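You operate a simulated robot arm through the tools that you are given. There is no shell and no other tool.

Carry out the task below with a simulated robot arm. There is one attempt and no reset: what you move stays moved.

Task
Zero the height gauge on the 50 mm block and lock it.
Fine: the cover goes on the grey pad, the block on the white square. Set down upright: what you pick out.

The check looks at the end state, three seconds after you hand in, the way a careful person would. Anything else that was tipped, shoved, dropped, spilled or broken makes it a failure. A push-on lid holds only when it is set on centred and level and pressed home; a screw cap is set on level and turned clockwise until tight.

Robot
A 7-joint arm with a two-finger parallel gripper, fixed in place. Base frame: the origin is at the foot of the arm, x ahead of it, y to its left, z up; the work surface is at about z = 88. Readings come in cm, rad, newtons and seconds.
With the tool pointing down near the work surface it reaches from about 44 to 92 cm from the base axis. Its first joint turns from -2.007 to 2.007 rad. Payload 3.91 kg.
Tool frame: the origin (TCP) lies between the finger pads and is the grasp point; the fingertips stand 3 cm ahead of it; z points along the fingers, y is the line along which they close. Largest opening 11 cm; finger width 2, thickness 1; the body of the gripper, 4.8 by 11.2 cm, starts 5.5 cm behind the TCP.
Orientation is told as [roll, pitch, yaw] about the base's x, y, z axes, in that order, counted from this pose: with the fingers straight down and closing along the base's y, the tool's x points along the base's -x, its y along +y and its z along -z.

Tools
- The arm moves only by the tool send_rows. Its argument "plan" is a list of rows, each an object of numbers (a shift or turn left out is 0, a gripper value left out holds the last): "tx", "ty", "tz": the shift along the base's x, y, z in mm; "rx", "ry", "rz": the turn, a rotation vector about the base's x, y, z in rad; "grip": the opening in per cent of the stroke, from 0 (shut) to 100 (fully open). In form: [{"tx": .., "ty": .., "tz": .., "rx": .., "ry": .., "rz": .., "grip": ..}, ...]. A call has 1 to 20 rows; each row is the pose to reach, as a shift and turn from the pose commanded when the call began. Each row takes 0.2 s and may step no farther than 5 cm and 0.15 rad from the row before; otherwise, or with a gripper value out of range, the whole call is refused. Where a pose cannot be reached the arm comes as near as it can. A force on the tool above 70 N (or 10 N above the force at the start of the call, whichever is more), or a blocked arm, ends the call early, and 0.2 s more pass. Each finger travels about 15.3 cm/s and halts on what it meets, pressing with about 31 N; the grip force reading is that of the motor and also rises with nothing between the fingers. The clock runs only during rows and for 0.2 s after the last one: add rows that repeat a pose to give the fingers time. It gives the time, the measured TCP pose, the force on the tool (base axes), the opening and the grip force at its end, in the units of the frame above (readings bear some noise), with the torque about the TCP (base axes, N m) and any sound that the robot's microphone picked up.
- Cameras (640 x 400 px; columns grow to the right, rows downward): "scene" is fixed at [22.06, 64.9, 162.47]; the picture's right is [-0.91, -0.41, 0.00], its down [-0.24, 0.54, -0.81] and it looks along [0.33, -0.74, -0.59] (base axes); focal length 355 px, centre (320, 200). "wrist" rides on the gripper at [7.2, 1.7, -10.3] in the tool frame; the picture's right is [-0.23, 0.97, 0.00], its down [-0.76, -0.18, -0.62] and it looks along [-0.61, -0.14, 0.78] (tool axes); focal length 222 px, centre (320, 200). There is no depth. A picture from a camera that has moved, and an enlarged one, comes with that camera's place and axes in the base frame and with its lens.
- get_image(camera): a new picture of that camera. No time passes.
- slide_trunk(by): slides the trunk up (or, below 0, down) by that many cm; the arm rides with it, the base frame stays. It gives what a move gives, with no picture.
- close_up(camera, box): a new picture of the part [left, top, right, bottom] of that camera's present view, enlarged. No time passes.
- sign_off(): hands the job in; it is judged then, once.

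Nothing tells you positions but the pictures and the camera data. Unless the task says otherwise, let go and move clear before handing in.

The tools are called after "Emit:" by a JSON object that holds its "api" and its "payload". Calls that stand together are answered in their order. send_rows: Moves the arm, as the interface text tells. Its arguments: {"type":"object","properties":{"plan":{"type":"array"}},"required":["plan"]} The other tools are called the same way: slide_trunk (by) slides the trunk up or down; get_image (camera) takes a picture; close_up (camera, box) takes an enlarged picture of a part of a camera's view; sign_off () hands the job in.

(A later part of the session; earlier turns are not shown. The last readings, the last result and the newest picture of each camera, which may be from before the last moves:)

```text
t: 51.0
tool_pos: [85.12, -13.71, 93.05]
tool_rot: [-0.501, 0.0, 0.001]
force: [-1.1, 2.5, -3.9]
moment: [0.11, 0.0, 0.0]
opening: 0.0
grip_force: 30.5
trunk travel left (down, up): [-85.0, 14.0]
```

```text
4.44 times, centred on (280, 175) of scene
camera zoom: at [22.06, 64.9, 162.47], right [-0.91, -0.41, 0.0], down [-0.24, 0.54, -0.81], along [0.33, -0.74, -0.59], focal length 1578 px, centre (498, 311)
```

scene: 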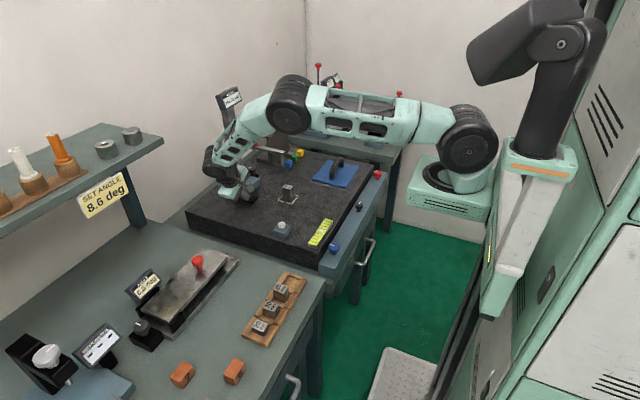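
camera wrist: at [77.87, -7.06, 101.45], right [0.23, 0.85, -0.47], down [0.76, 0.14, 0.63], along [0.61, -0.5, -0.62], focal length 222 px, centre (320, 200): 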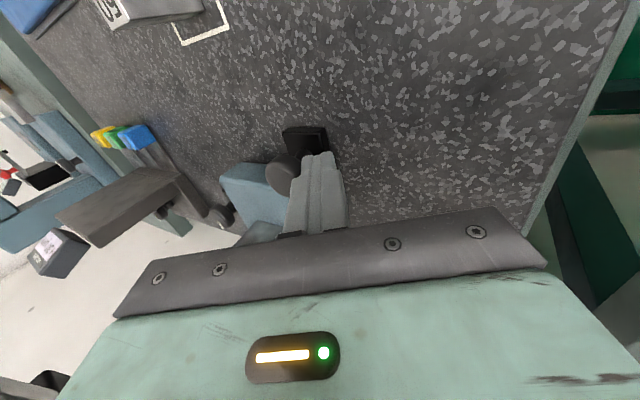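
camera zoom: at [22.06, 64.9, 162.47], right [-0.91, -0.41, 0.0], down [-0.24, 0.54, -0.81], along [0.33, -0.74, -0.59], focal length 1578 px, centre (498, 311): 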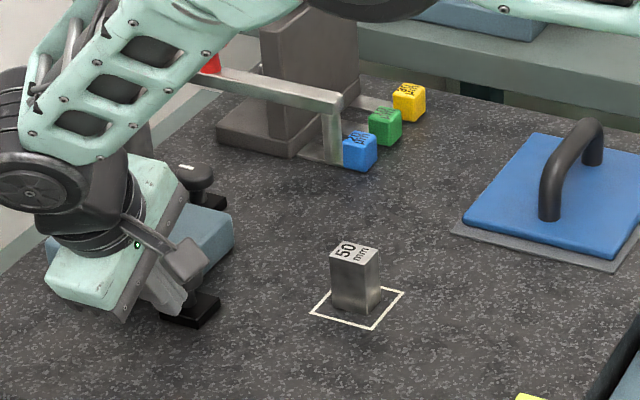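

Emit:
{"api": "close_up", "payload": {"camera": "scene", "box": [210, 80, 250, 120]}}

Emit:
{"api": "close_up", "payload": {"camera": "wrist", "box": [200, 100, 360, 240]}}

Emit:
{"api": "close_up", "payload": {"camera": "scene", "box": [190, 130, 290, 220]}}

```text
10.00 times, centred on (230, 100) of scene
camera zoom: at [22.06, 64.9, 162.47], right [-0.91, -0.41, 0.0], down [-0.24, 0.54, -0.81], along [0.33, -0.74, -0.59], focal length 3550 px, centre (1220, 1200)
```

zoom: 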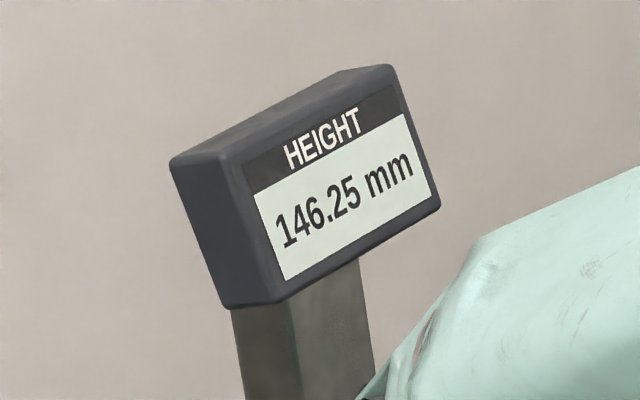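

```text
2.86 times, centred on (280, 170) of wrist
camera zoom: at [77.87, -7.06, 101.45], right [0.23, 0.85, -0.47], down [0.76, 0.14, 0.63], along [0.61, -0.5, -0.62], focal length 635 px, centre (434, 286)
```

zoom: 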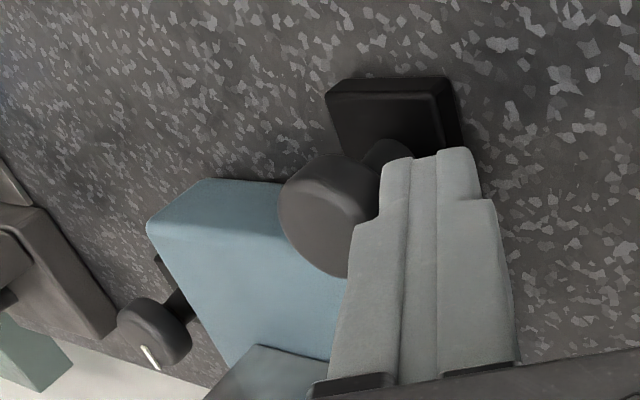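

```text
4.44 times, centred on (240, 175) of scene
camera zoom: at [22.06, 64.9, 162.47], right [-0.91, -0.41, 0.0], down [-0.24, 0.54, -0.81], along [0.33, -0.74, -0.59], focal length 1578 px, centre (676, 311)
```

zoom: 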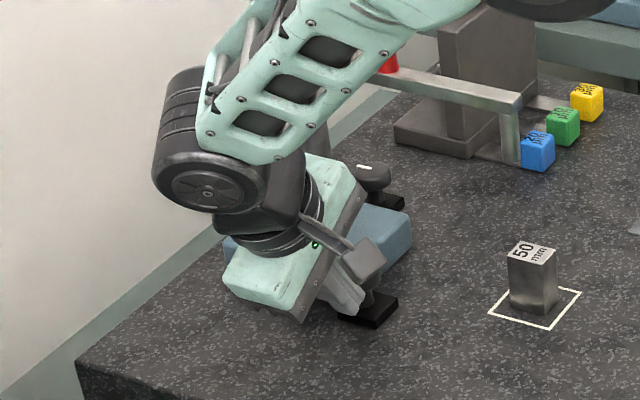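

By the hand geometry the gauge has moved 10.5 cm, so about 1.5 cm remains. I'll finish the push.

Emit:
{"api": "send_rows", "payload": {"plan": [{"ty": -4}, {"ty": -8}, {"ty": -12}, {"ty": -14}, {"ty": -15}, {"ty": -15}]}}

Emit:
{"api": "send_rows", "payload": {"plan": [{"ty": 5}, {"ty": 20}, {"ty": 40}, {"ty": 60}, {"ty": 75, "tz": 20}, {"ty": 85, "tz": 50}, {"ty": 95, "tz": 90}, {"ty": 105, "tz": 130}]}}

Emit:
{"api": "get_image", "payload": {"camera": "wrist"}}

Emit:
{"api": "close_up", "payload": {"camera": "scene", "box": [200, 80, 330, 220]}}

```text
t: 52.4
tool_pos: [85.12, -15.11, 93.12]
tool_rot: [-0.501, 0.003, 0.002]
force: [-1.1, 1.6, -4.0]
moment: [0.1, 0.06, -0.01]
opening: 0.01
grip_force: 31.3
trunk travel left (down, up): [-85.0, 14.0]
```

```text
t: 54.2
tool_pos: [85.04, -4.61, 106.04]
tool_rot: [-0.501, 0.002, 0.002]
force: [0.2, 0.3, -0.7]
moment: [-0.02, -0.01, 0.0]
opening: 0.03
grip_force: 30.7
trunk travel left (down, up): [-85.0, 14.0]
```

```text
taken
camera wrist: at [77.83, 1.95, 114.43], right [0.23, 0.85, -0.47], down [0.76, 0.14, 0.63], along [0.61, -0.5, -0.62], focal length 222 px, centre (320, 200)
```

wrist: 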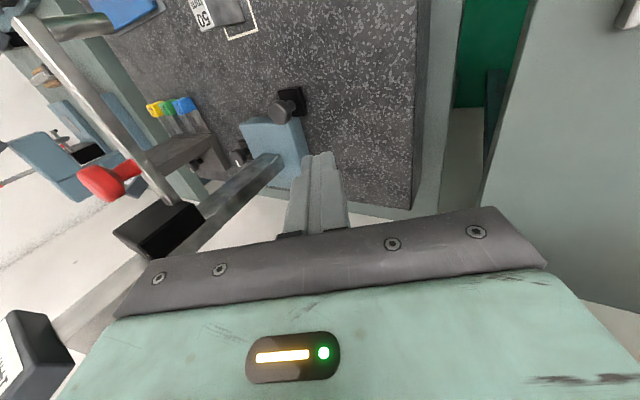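

```text
2.86 times, centred on (265, 150) of scene
camera zoom: at [22.06, 64.9, 162.47], right [-0.91, -0.41, 0.0], down [-0.24, 0.54, -0.81], along [0.33, -0.74, -0.59], focal length 1014 px, centre (477, 343)
```

zoom: 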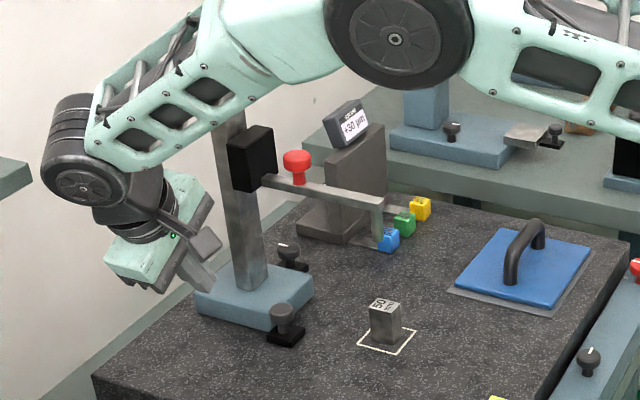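

The gauge is over by the block now. I'll retreat to the near side with the tool vertical and check the alignment of the tip over the block.

Emit:
{"api": "send_rows", "payload": {"plan": [{"tx": -30, "tz": 30, "rx": 0.1}, {"tx": -65, "tz": 60, "rx": 0.2}, {"tx": -100, "tz": 90, "rx": 0.3}, {"tx": -135, "tz": 115, "rx": 0.4}, {"tx": -170, "tz": 135, "rx": 0.501}, {"tx": -205, "ty": -20, "tz": 135, "rx": 0.501}, {"tx": -235, "ty": -55, "tz": 135, "rx": 0.501}, {"tx": -250, "ty": -95, "tz": 135, "rx": 0.501}, {"tx": -250, "ty": -135, "tz": 125, "rx": 0.501}, {"tx": -250, "ty": -165, "tz": 115, "rx": 0.501}]}}

Emit:
{"api": "get_image", "payload": {"camera": "wrist"}}

Emit:
{"api": "get_image", "payload": {"camera": "scene"}}

```text
t: 56.4
tool_pos: [60.03, -21.15, 117.64]
tool_rot: [0.0, 0.0, 0.002]
force: [-1.2, -0.3, -0.3]
moment: [-0.01, 0.0, 0.02]
opening: 0.0
grip_force: 31.2
trunk travel left (down, up): [-85.0, 14.0]
```

```text
taken
camera wrist: at [52.86, -19.31, 128.09], right [0.22, 0.97, 0.0], down [0.76, -0.18, 0.62], along [0.61, -0.14, -0.78], focal length 222 px, centre (320, 200)
```

wrist: 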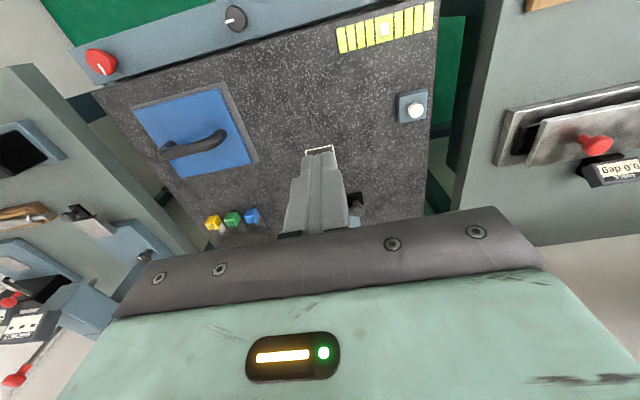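

```text
taken
```

scene: 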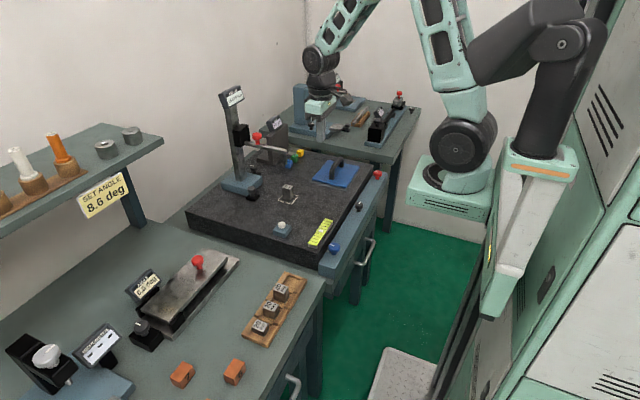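

The closed fingers block the view. I'll open them and tilt for a look at the tip and block.

Emit:
{"api": "send_rows", "payload": {"plan": [{"ry": -0.12, "tx": -15, "grip": 100}, {"ry": -0.24, "tx": -30}, {"ry": -0.36, "tx": -40}]}}

Emit:
{"api": "get_image", "payload": {"camera": "wrist"}}

Emit:
{"api": "close_up", "payload": {"camera": "wrist", "box": [240, 90, 420, 240]}}

Emit:
{"api": "close_up", "payload": {"camera": "scene", "box": [215, 80, 245, 110]}}

Emit:
{"api": "close_up", "payload": {"camera": "scene", "box": [215, 115, 315, 215]}}

```text
t: 57.2
tool_pos: [56.14, -21.2, 117.64]
tool_rot: [-0.002, -0.36, 0.001]
force: [0.1, 0.5, -0.3]
moment: [0.0, 0.01, -0.03]
opening: 11.0
grip_force: 0.0
trunk travel left (down, up): [-85.0, 14.0]
```

```text
taken
camera wrist: at [45.72, -19.28, 124.81], right [0.21, 0.97, 0.08], down [0.49, -0.18, 0.85], along [0.84, -0.14, -0.52], focal length 222 px, centre (320, 200)
```

wrist: 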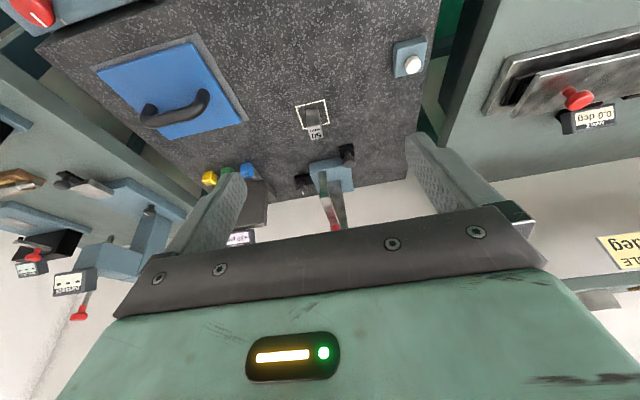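

```text
2.67 times, centred on (330, 165) of wrist
camera zoom: at [45.72, -19.28, 124.81], right [0.21, 0.97, 0.08], down [0.49, -0.18, 0.85], along [0.84, -0.14, -0.52], focal length 592 px, centre (293, 293)
```

zoom: 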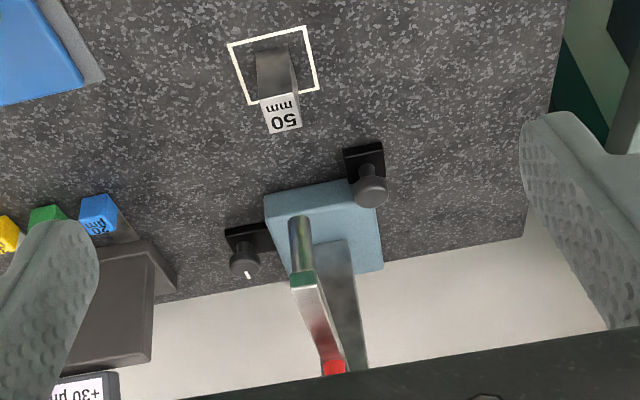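

```text
13.33 times, centred on (230, 95) of scene
camera zoom: at [22.06, 64.9, 162.47], right [-0.91, -0.41, 0.0], down [-0.24, 0.54, -0.81], along [0.33, -0.74, -0.59], focal length 4733 px, centre (1520, 1600)
```

zoom: 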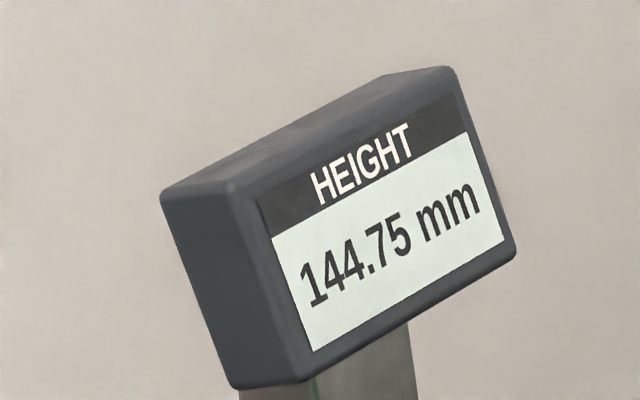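

```text
4.00 times, centred on (265, 165) of scene
camera zoom: at [22.06, 64.9, 162.47], right [-0.91, -0.41, 0.0], down [-0.24, 0.54, -0.81], along [0.33, -0.74, -0.59], focal length 1420 px, centre (540, 340)
```

zoom: 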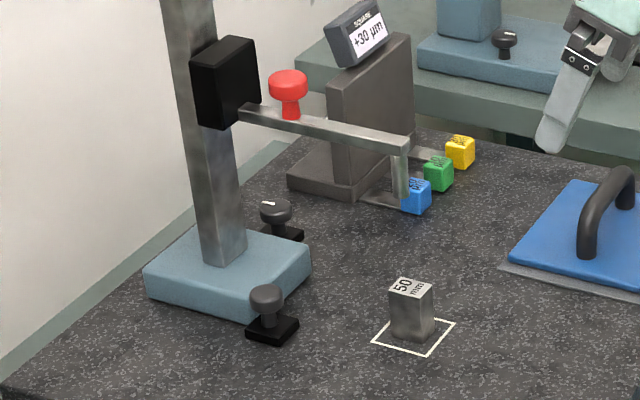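

The tip is at about (73.9, -23.1) and the block at (73.8, -23.6), so the tip sits 5 mm toward the block's +y edge. I'll go back and nudge the gauge another 5 mm.

Emit:
{"api": "send_rows", "payload": {"plan": [{"ry": 0.12, "tx": 5, "ty": 30, "tz": 10, "grip": 0}, {"ry": 0.24, "tx": 15, "ty": 65, "tz": 20}, {"ry": 0.36, "tx": 30, "ty": 100, "tz": 30}, {"ry": 0.36, "tx": 50, "ty": 135, "tz": 30}, {"ry": 0.36, "tx": 80, "ty": 165, "tz": 30}, {"ry": 0.36, "tx": 110, "ty": 190, "tz": 30}]}}

Emit:
{"api": "send_rows", "payload": {"plan": [{"tx": 30, "rx": -0.125, "tz": -10}, {"tx": 65, "rx": -0.25, "tz": -30}, {"tx": 100, "rx": -0.375, "tz": -55}, {"tx": 135, "rx": -0.5, "tz": -80}, {"tx": 165, "rx": -0.5, "tz": -110}, {"tx": 180, "ty": -10, "rx": -0.5, "tz": -150}, {"tx": 180, "ty": -25, "rx": -0.5, "tz": -190}, {"tx": 180, "ty": -40, "rx": -0.5, "tz": -228}, {"tx": 180, "ty": -60, "rx": -0.5, "tz": -275}]}}

Emit:
{"api": "get_image", "payload": {"camera": "wrist"}}

```text
t: 58.6
tool_pos: [66.97, -2.19, 120.52]
tool_rot: [-0.001, 0.001, -0.001]
force: [0.8, -1.1, -0.7]
moment: [0.01, -0.01, 0.02]
opening: 0.02
grip_force: 31.2
trunk travel left (down, up): [-85.0, 14.0]
```

```text
refused: row 9 steps farther than a row can; nothing moved
```

```text
taken
camera wrist: at [59.88, -0.34, 131.03], right [0.23, 0.97, 0.0], down [0.76, -0.18, 0.62], along [0.61, -0.14, -0.78], focal length 222 px, centre (320, 200)
```

wrist: 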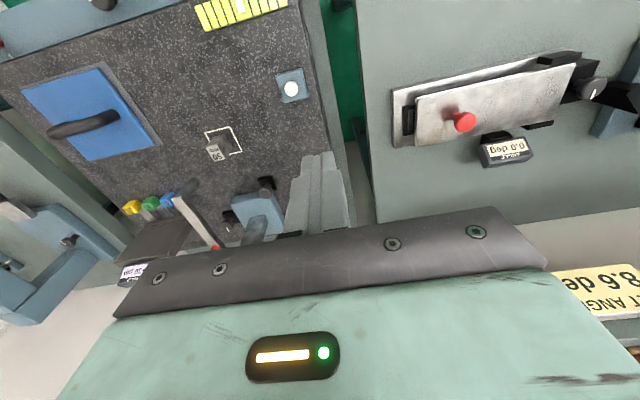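

One row was too big, so I'll send it again with smaller steps.

Emit:
{"api": "send_rows", "payload": {"plan": [{"tx": 30, "rx": -0.125, "tz": -10}, {"tx": 65, "rx": -0.25, "tz": -30}, {"tx": 100, "rx": -0.375, "tz": -55}, {"tx": 135, "rx": -0.5, "tz": -80}, {"tx": 165, "rx": -0.5, "tz": -110}, {"tx": 181, "ty": -10, "rx": -0.5, "tz": -145}, {"tx": 181, "ty": -20, "rx": -0.5, "tz": -185}, {"tx": 181, "ty": -30, "rx": -0.5, "tz": -225}, {"tx": 181, "ty": -40, "rx": -0.5, "tz": -260}, {"tx": 181, "ty": -60, "rx": -0.5, "tz": -274}, {"tx": 181, "ty": -80, "rx": -0.5, "tz": -274}]}}

Emit:
{"api": "get_image", "payload": {"camera": "wrist"}}

```text
t: 61.0
tool_pos: [85.21, -10.19, 93.11]
tool_rot: [-0.499, 0.001, 0.002]
force: [0.7, 0.9, 0.2]
moment: [-0.01, 0.0, 0.01]
opening: 0.0
grip_force: 30.8
trunk travel left (down, up): [-85.0, 14.0]
```

```text
taken
camera wrist: at [77.98, -3.48, 101.45], right [0.23, 0.86, -0.47], down [0.76, 0.14, 0.63], along [0.61, -0.5, -0.62], focal length 222 px, centre (320, 200)
```

wrist: 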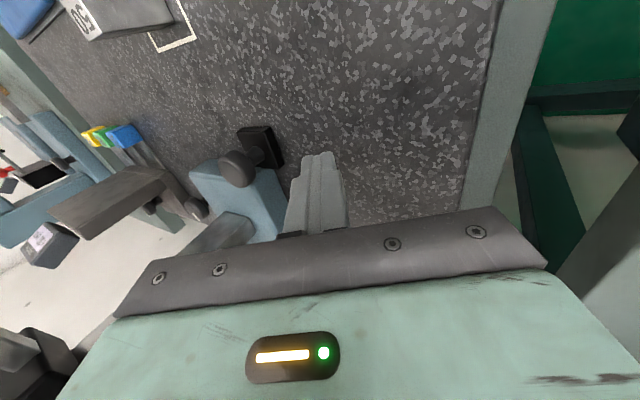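

Emit:
{"api": "send_rows", "payload": {"plan": [{"ty": -15}, {"ty": -30}, {"ty": -42}, {"ty": -47}, {"ty": -50}, {"ty": -53}, {"ty": -55}, {"ty": -55}]}}

Emit:
{"api": "send_rows", "payload": {"plan": [{"ty": 5}, {"ty": 20}, {"ty": 40}, {"ty": 60}, {"ty": 75, "tz": 20}, {"ty": 85, "tz": 50}, {"ty": 95, "tz": 90}, {"ty": 105, "tz": 130}]}}

Emit:
{"api": "send_rows", "payload": {"plan": [{"tx": -30, "tz": 30, "rx": 0.1}, {"tx": -65, "tz": 60, "rx": 0.2}, {"tx": -100, "tz": 90, "rx": 0.3}, {"tx": -135, "tz": 115, "rx": 0.4}, {"tx": -170, "tz": 135, "rx": 0.501}, {"tx": -205, "ty": -20, "tz": 135, "rx": 0.501}, {"tx": -235, "ty": -55, "tz": 135, "rx": 0.501}, {"tx": -255, "ty": -95, "tz": 135, "rx": 0.501}, {"tx": -270, "ty": -135, "tz": 125, "rx": 0.501, "grip": 100}, {"tx": -290, "ty": -170, "tz": 115, "rx": 0.501}]}}

Emit:
{"api": "send_rows", "payload": {"plan": [{"ry": -0.12}, {"ry": -0.24}, {"ry": -0.36}]}}

Emit:
{"api": "get_image", "payload": {"camera": "wrist"}}

Emit:
{"api": "close_up", "payload": {"camera": "wrist", "box": [240, 90, 420, 240]}}

Emit:
{"api": "close_up", "payload": {"camera": "scene", "box": [215, 80, 315, 215]}}

```text
t: 62.8
tool_pos: [85.11, -15.63, 93.17]
tool_rot: [-0.498, -0.001, 0.002]
force: [-1.3, 1.7, -0.4]
moment: [0.03, 0.04, -0.02]
opening: 0.0
grip_force: 30.9
trunk travel left (down, up): [-85.0, 14.0]
```

```text
t: 64.6
tool_pos: [85.21, -5.14, 106.29]
tool_rot: [-0.5, 0.003, 0.002]
force: [-0.1, 0.0, -0.1]
moment: [-0.02, -0.02, 0.02]
opening: 0.0
grip_force: 30.2
trunk travel left (down, up): [-85.0, 14.0]
```

```text
t: 66.8
tool_pos: [56.25, -22.14, 117.73]
tool_rot: [0.001, -0.002, 0.001]
force: [0.5, -0.3, -0.1]
moment: [-0.03, -0.04, -0.02]
opening: 11.0
grip_force: 0.0
trunk travel left (down, up): [-85.0, 14.0]
```

```text
t: 67.6
tool_pos: [56.27, -22.15, 117.74]
tool_rot: [0.0, -0.362, 0.001]
force: [0.6, 0.0, -0.6]
moment: [0.01, -0.02, 0.0]
opening: 10.99
grip_force: 0.0
trunk travel left (down, up): [-85.0, 14.0]
```

```text
taken
camera wrist: at [45.86, -20.33, 124.93], right [0.21, 0.97, 0.08], down [0.49, -0.18, 0.85], along [0.84, -0.14, -0.52], focal length 222 px, centre (320, 200)
```

wrist: 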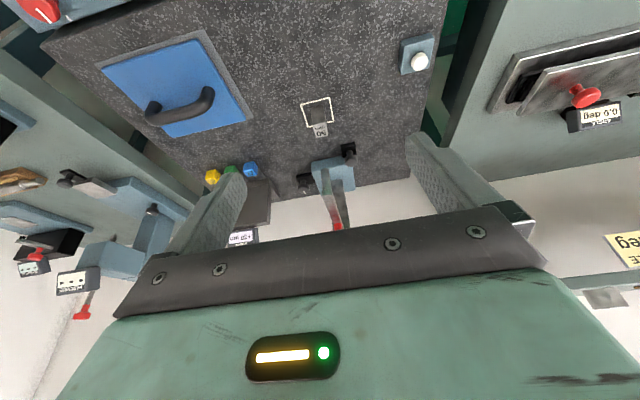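

```text
2.67 times, centred on (330, 165) of wrist
camera zoom: at [45.86, -20.33, 124.93], right [0.21, 0.97, 0.08], down [0.49, -0.18, 0.85], along [0.84, -0.14, -0.52], focal length 592 px, centre (293, 293)
```

zoom: 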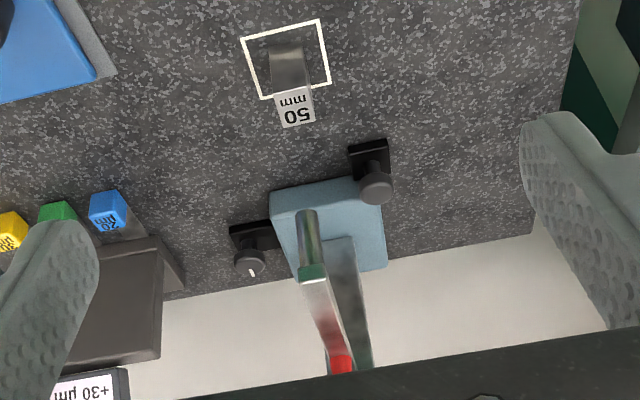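

```text
2.96 times, centred on (265, 148) of scene
camera zoom: at [22.06, 64.9, 162.47], right [-0.91, -0.41, 0.0], down [-0.24, 0.54, -0.81], along [0.33, -0.74, -0.59], focal length 1052 px, centre (483, 356)
```

zoom: 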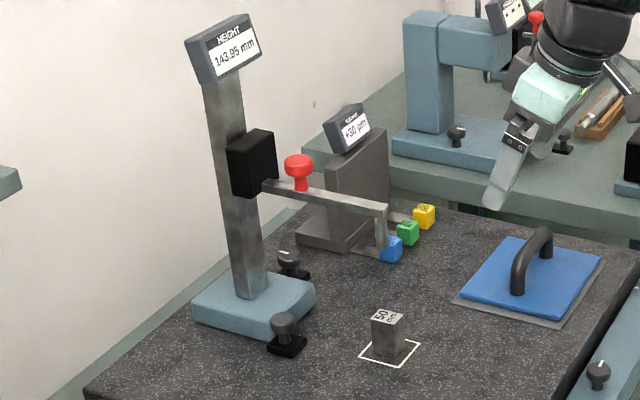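

The tip is now at (73.85, -23.7) and the block at (73.8, -23.6), which is well aligned. The red knob's top is near (83.9, -23.7, 110.9). I'll bring the closed, tilted fingers over it from the near side.

Emit:
{"api": "send_rows", "payload": {"plan": [{"tx": 35, "ty": -5, "grip": 0}, {"tx": 75, "ty": -15, "tz": -5}, {"tx": 115, "ty": -15, "tz": -10}, {"tx": 155, "ty": -15, "tz": -14}, {"tx": 190, "ty": -15, "tz": -14}, {"tx": 220, "ty": -15, "tz": -14}]}}

Emit:
{"api": "get_image", "payload": {"camera": "wrist"}}

Emit:
{"api": "close_up", "payload": {"camera": "scene", "box": [190, 60, 330, 200]}}

```text
t: 69.0
tool_pos: [78.47, -23.8, 116.54]
tool_rot: [0.003, -0.36, 0.0]
force: [-0.7, -0.6, -0.1]
moment: [-0.03, -0.03, 0.0]
opening: 0.0
grip_force: 31.1
trunk travel left (down, up): [-85.0, 14.0]
```

```text
taken
camera wrist: at [67.89, -21.86, 123.63], right [0.21, 0.97, 0.08], down [0.49, -0.18, 0.85], along [0.84, -0.14, -0.52], focal length 222 px, centre (320, 200)
```

wrist: 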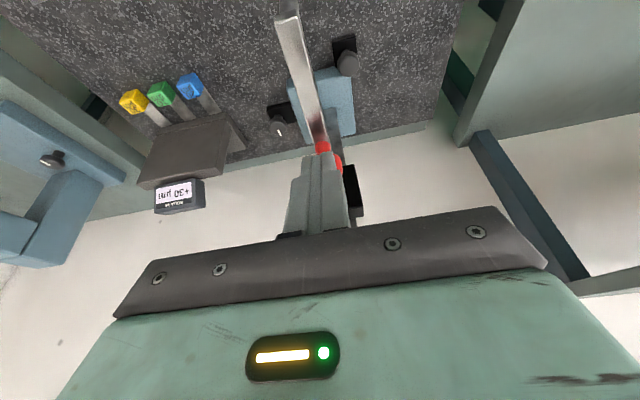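

```text
2.86 times, centred on (260, 130) of scene
camera zoom: at [22.06, 64.9, 162.47], right [-0.91, -0.41, 0.0], down [-0.24, 0.54, -0.81], along [0.33, -0.74, -0.59], focal length 1014 px, centre (491, 400)
```

zoom: 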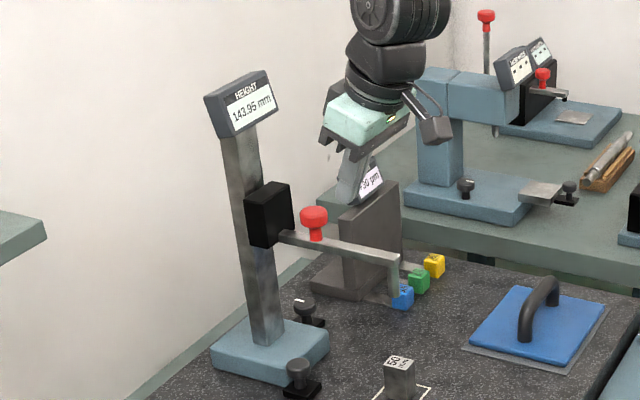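

The knob projects where I predicted it, at (326, 171). I'll move above it and lower to contact gently.

Emit:
{"api": "send_rows", "payload": {"plan": [{"tx": 25}, {"tx": 48, "ty": 1}, {"tx": 48, "ty": 1, "tz": -10}, {"tx": 48, "ty": 1, "tz": -18}, {"tx": 48, "ty": 1, "tz": -23}, {"tx": 48, "ty": 1, "tz": -27}]}}

Emit:
{"api": "close_up", "payload": {"camera": "scene", "box": [200, 70, 300, 190]}}

Emit:
{"api": "get_image", "payload": {"camera": "wrist"}}

```text
t: 70.4
tool_pos: [82.92, -23.62, 113.48]
tool_rot: [0.001, -0.36, 0.002]
force: [0.3, -0.1, 1.3]
moment: [0.01, -0.02, -0.01]
opening: 0.0
grip_force: 31.3
trunk travel left (down, up): [-85.0, 14.0]
```

```text
3.33 times, centred on (250, 130) of scene
camera zoom: at [22.06, 64.9, 162.47], right [-0.91, -0.41, 0.0], down [-0.24, 0.54, -0.81], along [0.33, -0.74, -0.59], focal length 1183 px, centre (553, 433)
```

zoom: 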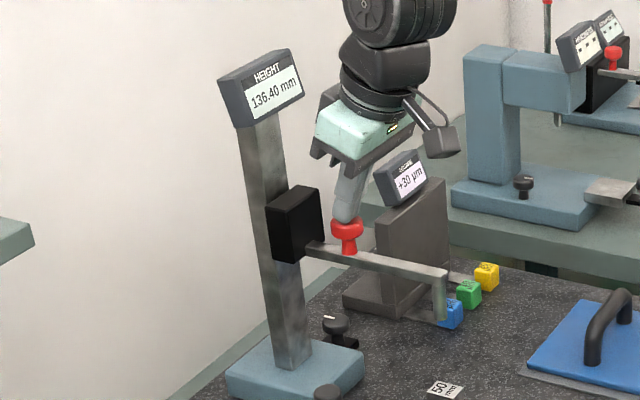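

```text
taken
camera wrist: at [72.54, -21.73, 120.77], right [0.21, 0.97, 0.08], down [0.49, -0.18, 0.85], along [0.84, -0.14, -0.52], focal length 222 px, centre (320, 200)
```

wrist: 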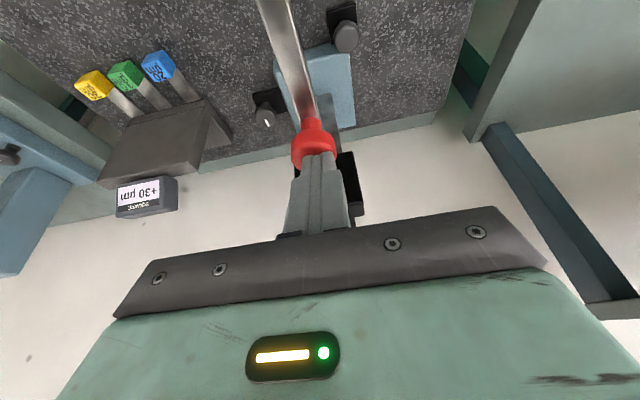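

Pressing works: the carriage follows with almost no force, and the display reads 136.40. I'll lower it steadily toward the block.

Emit:
{"api": "send_rows", "payload": {"plan": [{"tz": -5}, {"tz": -10}, {"tz": -15}, {"tz": -20}, {"tz": -25}, {"tz": -30}, {"tz": -35}, {"tz": -40}, {"tz": -45}, {"tz": -50}, {"tz": -55}, {"tz": -60}, {"tz": -65}, {"tz": -70}]}}

Emit:
{"api": "close_up", "payload": {"camera": "scene", "box": [200, 70, 330, 210]}}

Emit:
{"api": "get_image", "payload": {"camera": "wrist"}}

```text
t: 73.4
tool_pos: [82.89, -23.68, 106.54]
tool_rot: [0.002, -0.358, 0.0]
force: [0.0, -1.0, 0.1]
moment: [-0.02, 0.0, 0.02]
opening: 0.02
grip_force: 31.4
trunk travel left (down, up): [-85.0, 14.0]
```

```text
2.86 times, centred on (265, 140) of scene
camera zoom: at [22.06, 64.9, 162.47], right [-0.91, -0.41, 0.0], down [-0.24, 0.54, -0.81], along [0.33, -0.74, -0.59], focal length 1014 px, centre (477, 371)
```

zoom: 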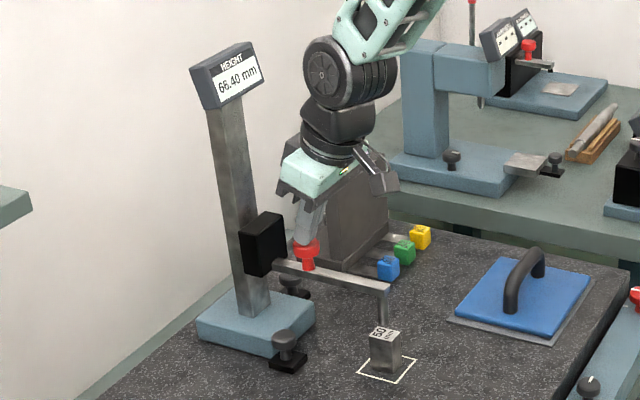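

```text
taken
camera wrist: at [72.6, -21.73, 113.77], right [0.21, 0.97, 0.08], down [0.49, -0.18, 0.85], along [0.84, -0.14, -0.52], focal length 222 px, centre (320, 200)
```

wrist: 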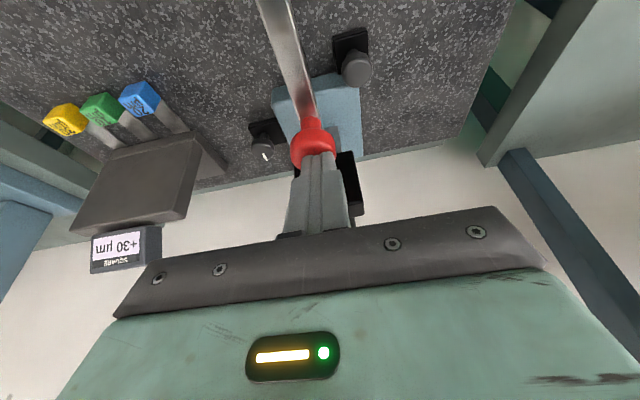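

The display reads 66.40 and the tip is right above the block. I'll continue slowly to contact.

Emit:
{"api": "send_rows", "payload": {"plan": [{"tz": -4}, {"tz": -8}, {"tz": -12}, {"tz": -14}, {"tz": -15}, {"tz": -15}]}}

Emit:
{"api": "close_up", "payload": {"camera": "scene", "box": [270, 170, 310, 205]}}

Emit:
{"api": "close_up", "payload": {"camera": "scene", "box": [215, 75, 245, 105]}}

```text
t: 74.8
tool_pos: [83.03, -23.46, 105.06]
tool_rot: [0.002, -0.361, 0.0]
force: [-1.4, 0.3, 0.9]
moment: [0.02, -0.02, -0.02]
opening: 0.0
grip_force: 31.2
trunk travel left (down, up): [-85.0, 14.0]
```

```text
11.43 times, centred on (290, 188) of scene
camera zoom: at [22.06, 64.9, 162.47], right [-0.91, -0.41, 0.0], down [-0.24, 0.54, -0.81], along [0.33, -0.74, -0.59], focal length 4057 px, centre (663, 343)
```

zoom: 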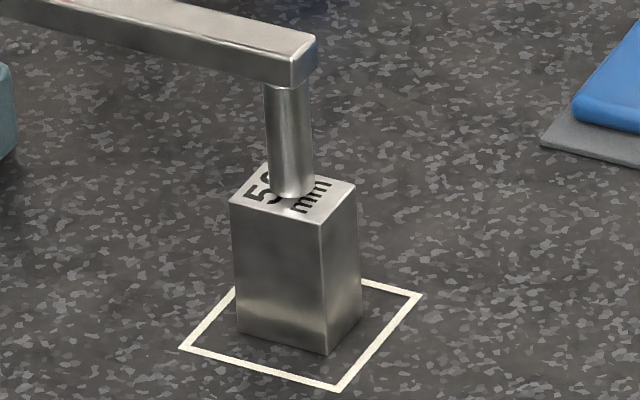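

```text
13.33 times, centred on (230, 90) of scene
camera zoom: at [22.06, 64.9, 162.47], right [-0.91, -0.41, 0.0], down [-0.24, 0.54, -0.81], along [0.33, -0.74, -0.59], focal length 4733 px, centre (1520, 1667)
```

zoom: 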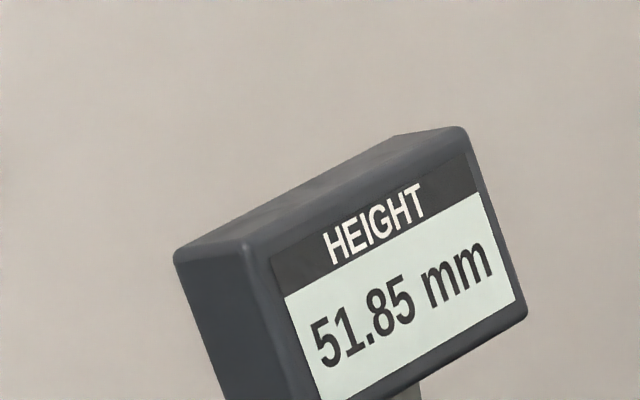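

The display reads 51.85 with the tip centred on the block. I'll take the last 2 mm in small steps.

Emit:
{"api": "send_rows", "payload": {"plan": [{"tz": -0.5}, {"tz": -1}, {"tz": -1.5}, {"tz": -2}, {"tz": -2.2}]}}

Emit:
{"api": "close_up", "payload": {"camera": "scene", "box": [215, 75, 245, 105]}}

```text
t: 76.0
tool_pos: [83.04, -23.47, 104.94]
tool_rot: [0.002, -0.361, 0.002]
force: [1.3, -0.2, 1.4]
moment: [0.0, -0.02, 0.01]
opening: 0.0
grip_force: 31.1
trunk travel left (down, up): [-85.0, 14.0]
```

```text
13.33 times, centred on (230, 90) of scene
camera zoom: at [22.06, 64.9, 162.47], right [-0.91, -0.41, 0.0], down [-0.24, 0.54, -0.81], along [0.33, -0.74, -0.59], focal length 4733 px, centre (1520, 1667)
```

zoom: 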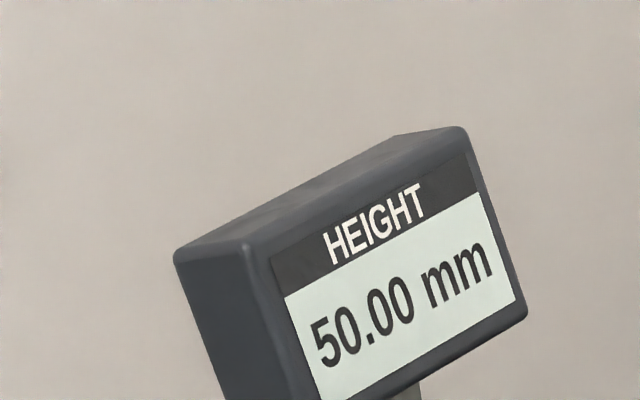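

The display reads 50.00. I'll press slightly more to confirm contact with the block.

Emit:
{"api": "send_rows", "payload": {"plan": [{"tz": -0.5}, {"tz": -0.8}, {"tz": -0.8}]}}

Emit:
{"api": "close_up", "payload": {"camera": "scene", "box": [215, 75, 245, 105]}}

Emit:
{"api": "close_up", "payload": {"camera": "scene", "box": [270, 170, 310, 205]}}

```text
t: 76.8
tool_pos: [83.01, -23.56, 104.83]
tool_rot: [0.001, -0.361, 0.001]
force: [-1.0, -0.3, 8.0]
moment: [-0.01, 0.02, 0.08]
opening: 0.0
grip_force: 31.2
trunk travel left (down, up): [-85.0, 14.0]
```

```text
13.33 times, centred on (230, 90) of scene
camera zoom: at [22.06, 64.9, 162.47], right [-0.91, -0.41, 0.0], down [-0.24, 0.54, -0.81], along [0.33, -0.74, -0.59], focal length 4733 px, centre (1520, 1667)
```

zoom: 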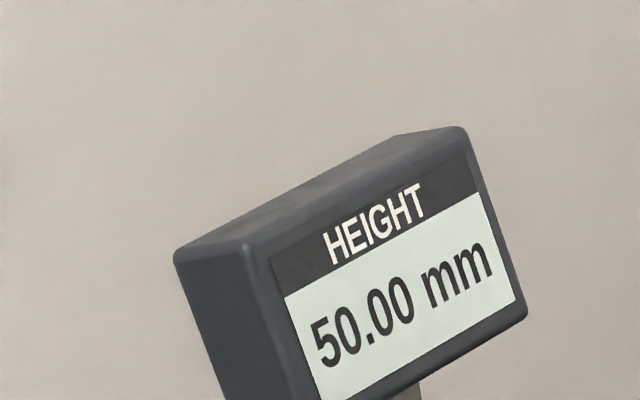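

```text
11.43 times, centred on (290, 188) of scene
camera zoom: at [22.06, 64.9, 162.47], right [-0.91, -0.41, 0.0], down [-0.24, 0.54, -0.81], along [0.33, -0.74, -0.59], focal length 4057 px, centre (663, 343)
```

zoom: 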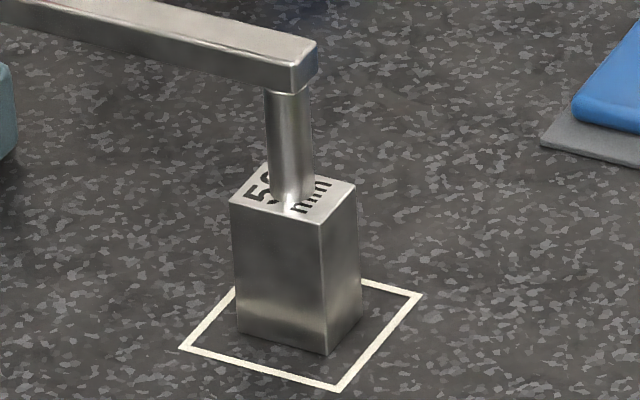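

Contact is confirmed, with 8 N and a steady 50.00. I'll lift off the knob and check the reading holds, then retreat toward the white zero button.

Emit:
{"api": "send_rows", "payload": {"plan": [{"tz": 2}, {"tz": 10}, {"tx": -10, "tz": 30}, {"tx": -30, "tz": 60}, {"tx": -65, "tz": 90}, {"tx": -105, "tz": 110}, {"tx": -145, "tz": 120}, {"tx": -185, "tz": 120}]}}

Emit:
{"api": "close_up", "payload": {"camera": "scene", "box": [215, 75, 245, 105]}}

Emit:
{"api": "get_image", "payload": {"camera": "scene"}}

```text
t: 78.6
tool_pos: [64.51, -23.42, 116.68]
tool_rot: [0.002, -0.36, 0.002]
force: [0.6, 0.8, -0.2]
moment: [-0.01, 0.03, 0.01]
opening: 0.01
grip_force: 31.4
trunk travel left (down, up): [-85.0, 14.0]
```

```text
13.33 times, centred on (230, 90) of scene
camera zoom: at [22.06, 64.9, 162.47], right [-0.91, -0.41, 0.0], down [-0.24, 0.54, -0.81], along [0.33, -0.74, -0.59], focal length 4733 px, centre (1520, 1667)
```

zoom: 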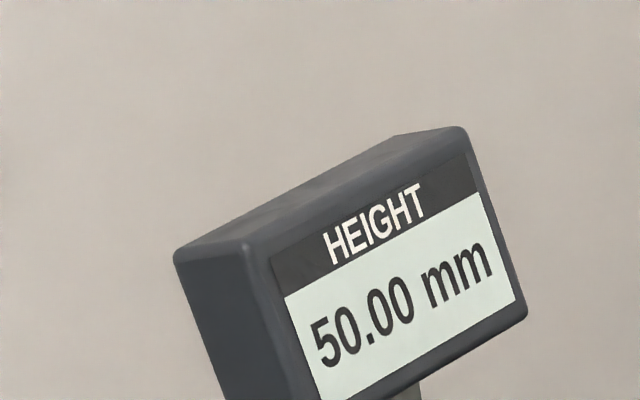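

```text
taken
```

scene: 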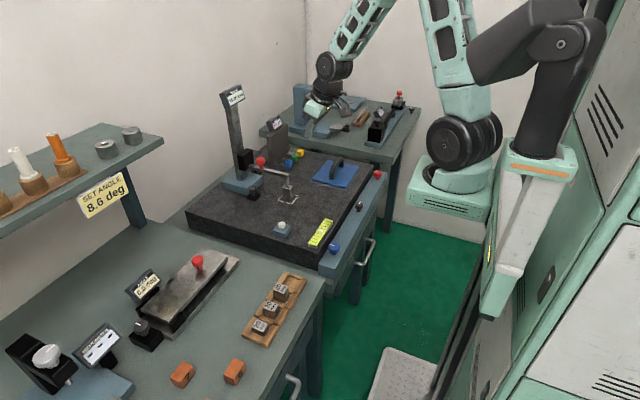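

It holds at 50.00. Next I'll go over the white button with the tool vertical.

Emit:
{"api": "send_rows", "payload": {"plan": [{"ry": 0.12, "ty": 30}, {"ry": 0.24, "ty": 65}, {"ry": 0.36, "ty": 100}, {"ry": 0.36, "tx": 10, "ty": 135, "tz": -30}, {"ry": 0.36, "tx": 25, "ty": 166, "tz": -65}, {"ry": 0.36, "tx": 25, "ty": 166, "tz": -100}]}}

Emit:
{"api": "get_image", "payload": {"camera": "wrist"}}

Emit:
{"api": "close_up", "payload": {"camera": "scene", "box": [250, 180, 330, 250]}}

```text
t: 80.0
tool_pos: [67.08, -6.79, 106.82]
tool_rot: [0.002, 0.0, 0.001]
force: [-0.4, -0.5, -0.6]
moment: [-0.01, -0.01, 0.0]
opening: 0.02
grip_force: 31.3
trunk travel left (down, up): [-85.0, 14.0]
```

```text
taken
camera wrist: at [59.87, -5.03, 117.19], right [0.23, 0.97, 0.0], down [0.76, -0.18, 0.62], along [0.61, -0.14, -0.78], focal length 222 px, centre (320, 200)
```

wrist: 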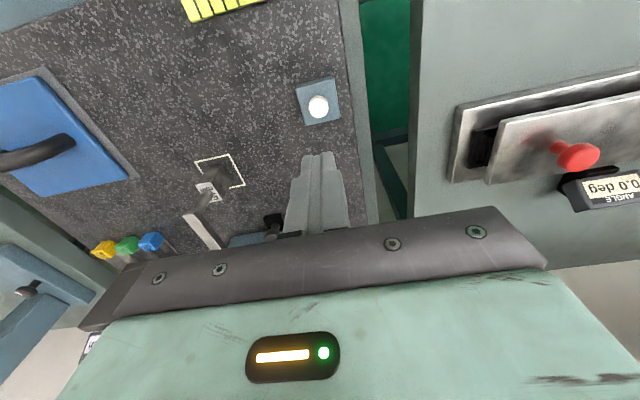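

```text
5.71 times, centred on (290, 215) of scene
camera zoom: at [22.06, 64.9, 162.47], right [-0.91, -0.41, 0.0], down [-0.24, 0.54, -0.81], along [0.33, -0.74, -0.59], focal length 2028 px, centre (491, 114)
```

zoom: 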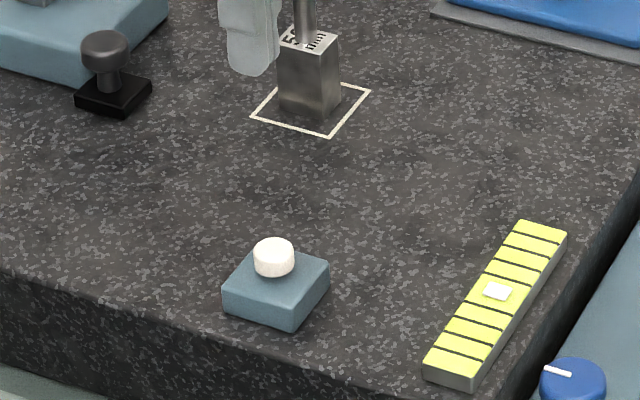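

The button is at (66.9, -6.8). I'll descend and press gently in small steps.

Emit:
{"api": "send_rows", "payload": {"plan": [{"tx": -2, "tz": -40}, {"tx": -2, "tz": -80}, {"tx": -2, "tz": -105}, {"tx": -2, "tz": -114}, {"tx": -2, "tz": -118}, {"tx": -2, "tz": -121}]}}

Emit:
{"api": "close_up", "payload": {"camera": "scene", "box": [250, 180, 330, 250]}}

Emit:
{"api": "close_up", "payload": {"camera": "scene", "box": [215, 75, 245, 105]}}

```text
t: 81.4
tool_pos: [66.76, -6.9, 94.61]
tool_rot: [0.001, 0.0, 0.002]
force: [-0.1, 0.6, 1.0]
moment: [0.0, -0.02, 0.01]
opening: 0.0
grip_force: 30.8
trunk travel left (down, up): [-85.0, 14.0]
```

```text
5.71 times, centred on (290, 215) of scene
camera zoom: at [22.06, 64.9, 162.47], right [-0.91, -0.41, 0.0], down [-0.24, 0.54, -0.81], along [0.33, -0.74, -0.59], focal length 2028 px, centre (491, 114)
```

zoom: 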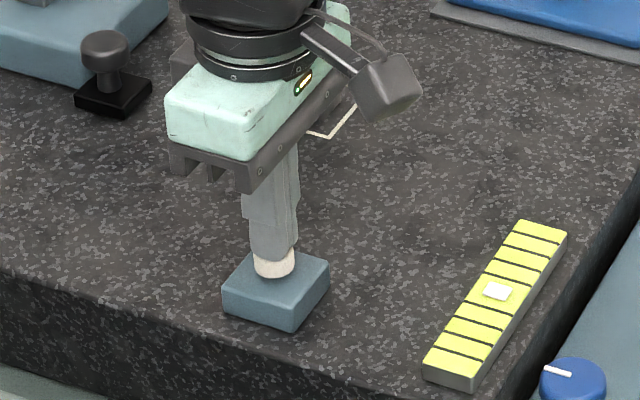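

```text
13.33 times, centred on (230, 90) of scene
camera zoom: at [22.06, 64.9, 162.47], right [-0.91, -0.41, 0.0], down [-0.24, 0.54, -0.81], along [0.33, -0.74, -0.59], focal length 4733 px, centre (1520, 1667)
```

zoom: 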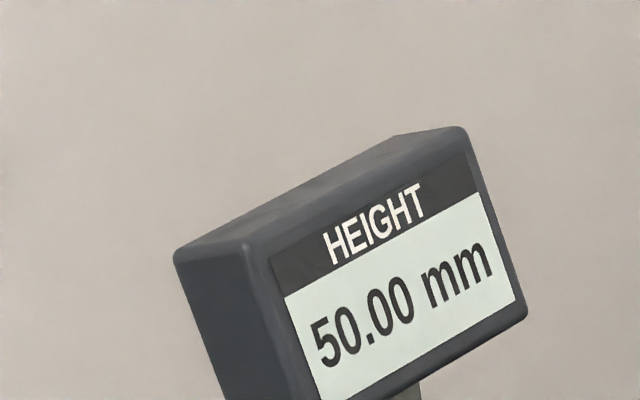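

The fingertip is on the button. I'll press down a millimetre at a time.

Emit:
{"api": "send_rows", "payload": {"plan": [{"tz": -1}, {"tz": -2}, {"tz": -3}, {"tz": -4}]}}

Emit:
{"api": "close_up", "payload": {"camera": "scene", "box": [215, 75, 245, 105]}}

Emit:
{"api": "close_up", "payload": {"camera": "scene", "box": [250, 180, 330, 250]}}

```text
t: 82.4
tool_pos: [66.87, -6.95, 94.36]
tool_rot: [0.0, 0.0, 0.0]
force: [0.7, 0.2, 2.0]
moment: [-0.01, 0.0, 0.01]
opening: 0.0
grip_force: 30.9
trunk travel left (down, up): [-85.0, 14.0]
heard: click
```

```text
13.33 times, centred on (230, 90) of scene
camera zoom: at [22.06, 64.9, 162.47], right [-0.91, -0.41, 0.0], down [-0.24, 0.54, -0.81], along [0.33, -0.74, -0.59], focal length 4733 px, centre (1520, 1667)
```

zoom: 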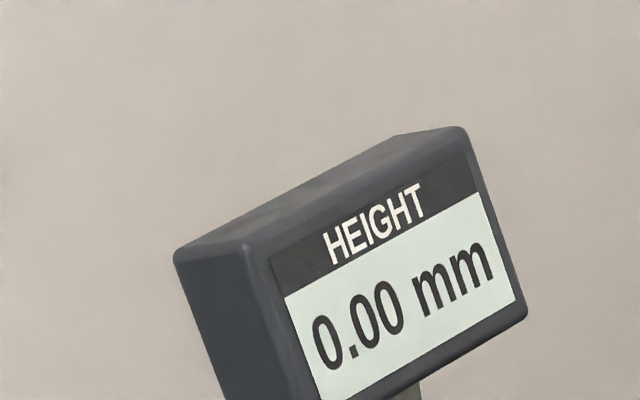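

```text
5.71 times, centred on (290, 215) of scene
camera zoom: at [22.06, 64.9, 162.47], right [-0.91, -0.41, 0.0], down [-0.24, 0.54, -0.81], along [0.33, -0.74, -0.59], focal length 2028 px, centre (491, 114)
```

zoom: 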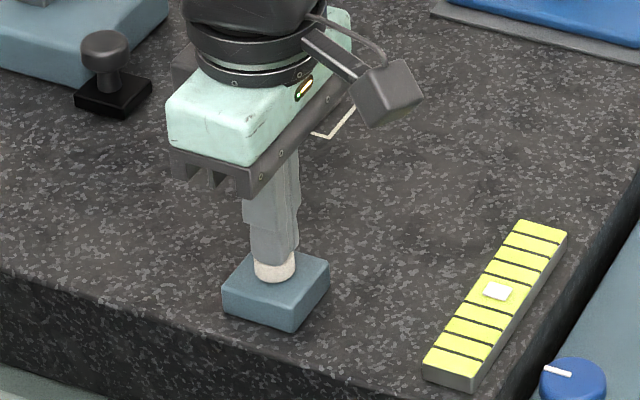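

A click, and the display now reads 0.00 mm. I'll come off the button, then get a close view of the marked lock knob near (93.1, -32.3), which is at the edge of reach.

Emit:
{"api": "send_rows", "payload": {"plan": [{"tz": 5}, {"tz": 30}, {"tz": 70}, {"tx": -20, "ty": -20, "tz": 110}, {"tx": -40, "ty": -60, "tz": 140}, {"tx": -55, "ty": -100, "tz": 150}, {"tx": -60, "ty": -140, "tz": 150}, {"tx": -60, "ty": -180, "tz": 150}, {"tx": -60, "ty": -220, "tz": 150}, {"tx": -50, "ty": -260, "tz": 150}]}}

Emit:
{"api": "send_rows", "payload": {"plan": [{"tx": 20, "ry": -0.12, "grip": 35}, {"tx": 40, "ry": -0.24}, {"tx": 60, "ry": -0.36}, {"tx": 80, "ry": -0.48}, {"tx": 100, "ry": -0.6}, {"tx": 110, "ry": -0.6, "tz": -30}]}}

Emit:
{"api": "get_image", "payload": {"camera": "wrist"}}

Emit:
{"api": "get_image", "payload": {"camera": "scene"}}

```text
refused: row 5 steps farther than a row can; nothing moved
```

```text
t: 83.8
tool_pos: [77.74, -6.91, 91.45]
tool_rot: [0.002, -0.601, 0.001]
force: [0.1, -0.2, 0.0]
moment: [0.0, 0.0, -0.01]
opening: 3.86
grip_force: 0.0
trunk travel left (down, up): [-85.0, 14.0]
```

```text
taken
camera wrist: at [66.01, -5.11, 95.91], right [0.18, 0.97, 0.13], down [0.28, -0.18, 0.94], along [0.94, -0.14, -0.3], focal length 222 px, centre (320, 200)
```

wrist: 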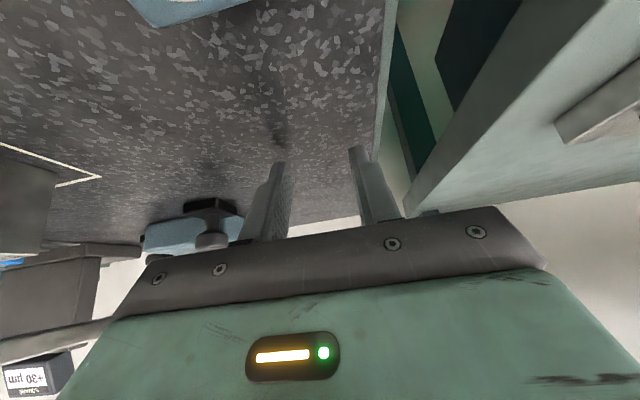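

```text
taken
```

scene: 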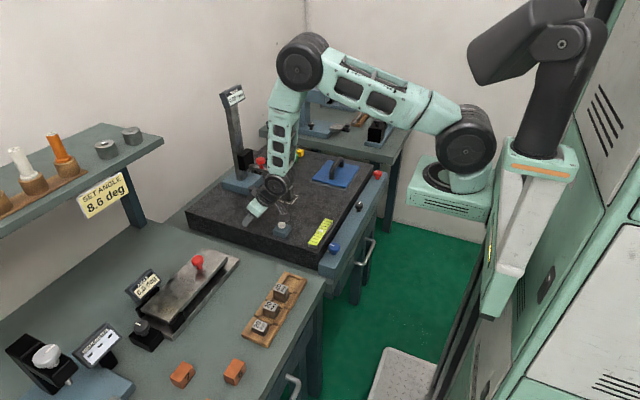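

The first call was refused and the second still ran, so the arm moved low over the plate. I shouldn't have chained those calls. I'll check that nothing was disturbed before moving again.

Emit:
{"api": "close_up", "payload": {"camera": "scene", "box": [220, 160, 330, 250]}}

Emit:
{"api": "close_up", "payload": {"camera": "scene", "box": [215, 75, 275, 135]}}

Emit:
{"api": "close_up", "payload": {"camera": "wrist", "box": [0, 0, 320, 240]}}

```text
4.44 times, centred on (275, 205) of scene
camera zoom: at [22.06, 64.9, 162.47], right [-0.91, -0.41, 0.0], down [-0.24, 0.54, -0.81], along [0.33, -0.74, -0.59], focal length 1578 px, centre (520, 178)
```

zoom: 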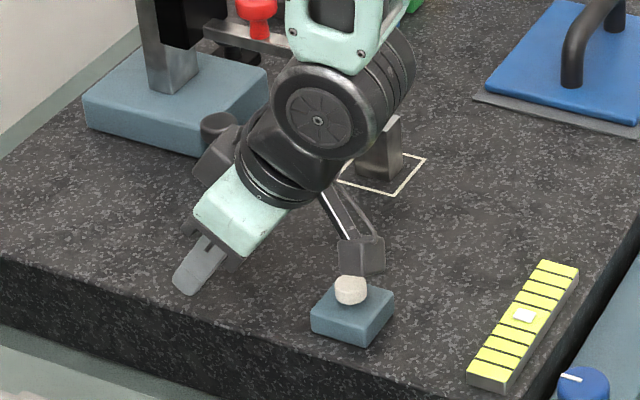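

```text
6.67 times, centred on (245, 105) of scene
camera zoom: at [22.06, 64.9, 162.47], right [-0.91, -0.41, 0.0], down [-0.24, 0.54, -0.81], along [0.33, -0.74, -0.59], focal length 2366 px, centre (820, 833)
```

zoom: 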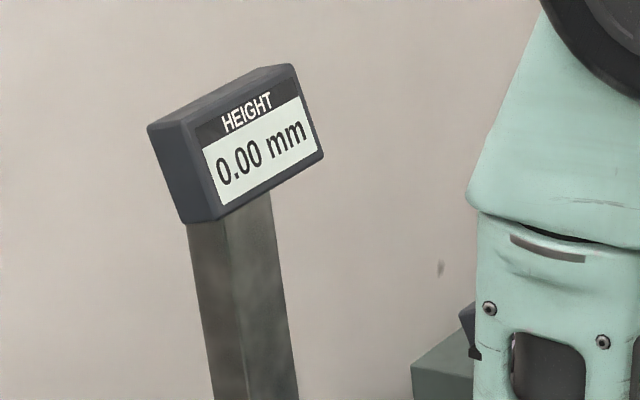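

```text
1.67 times, centred on (160, 120) of wrist
camera zoom: at [66.01, -5.11, 95.91], right [0.18, 0.97, 0.13], down [0.28, -0.18, 0.94], along [0.94, -0.14, -0.3], focal length 370 px, centre (587, 333)
```

zoom: 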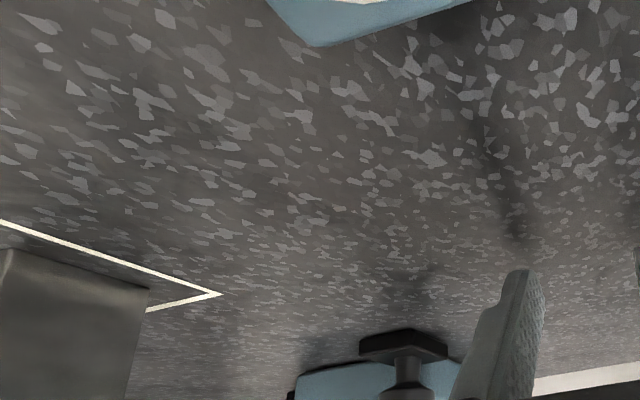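

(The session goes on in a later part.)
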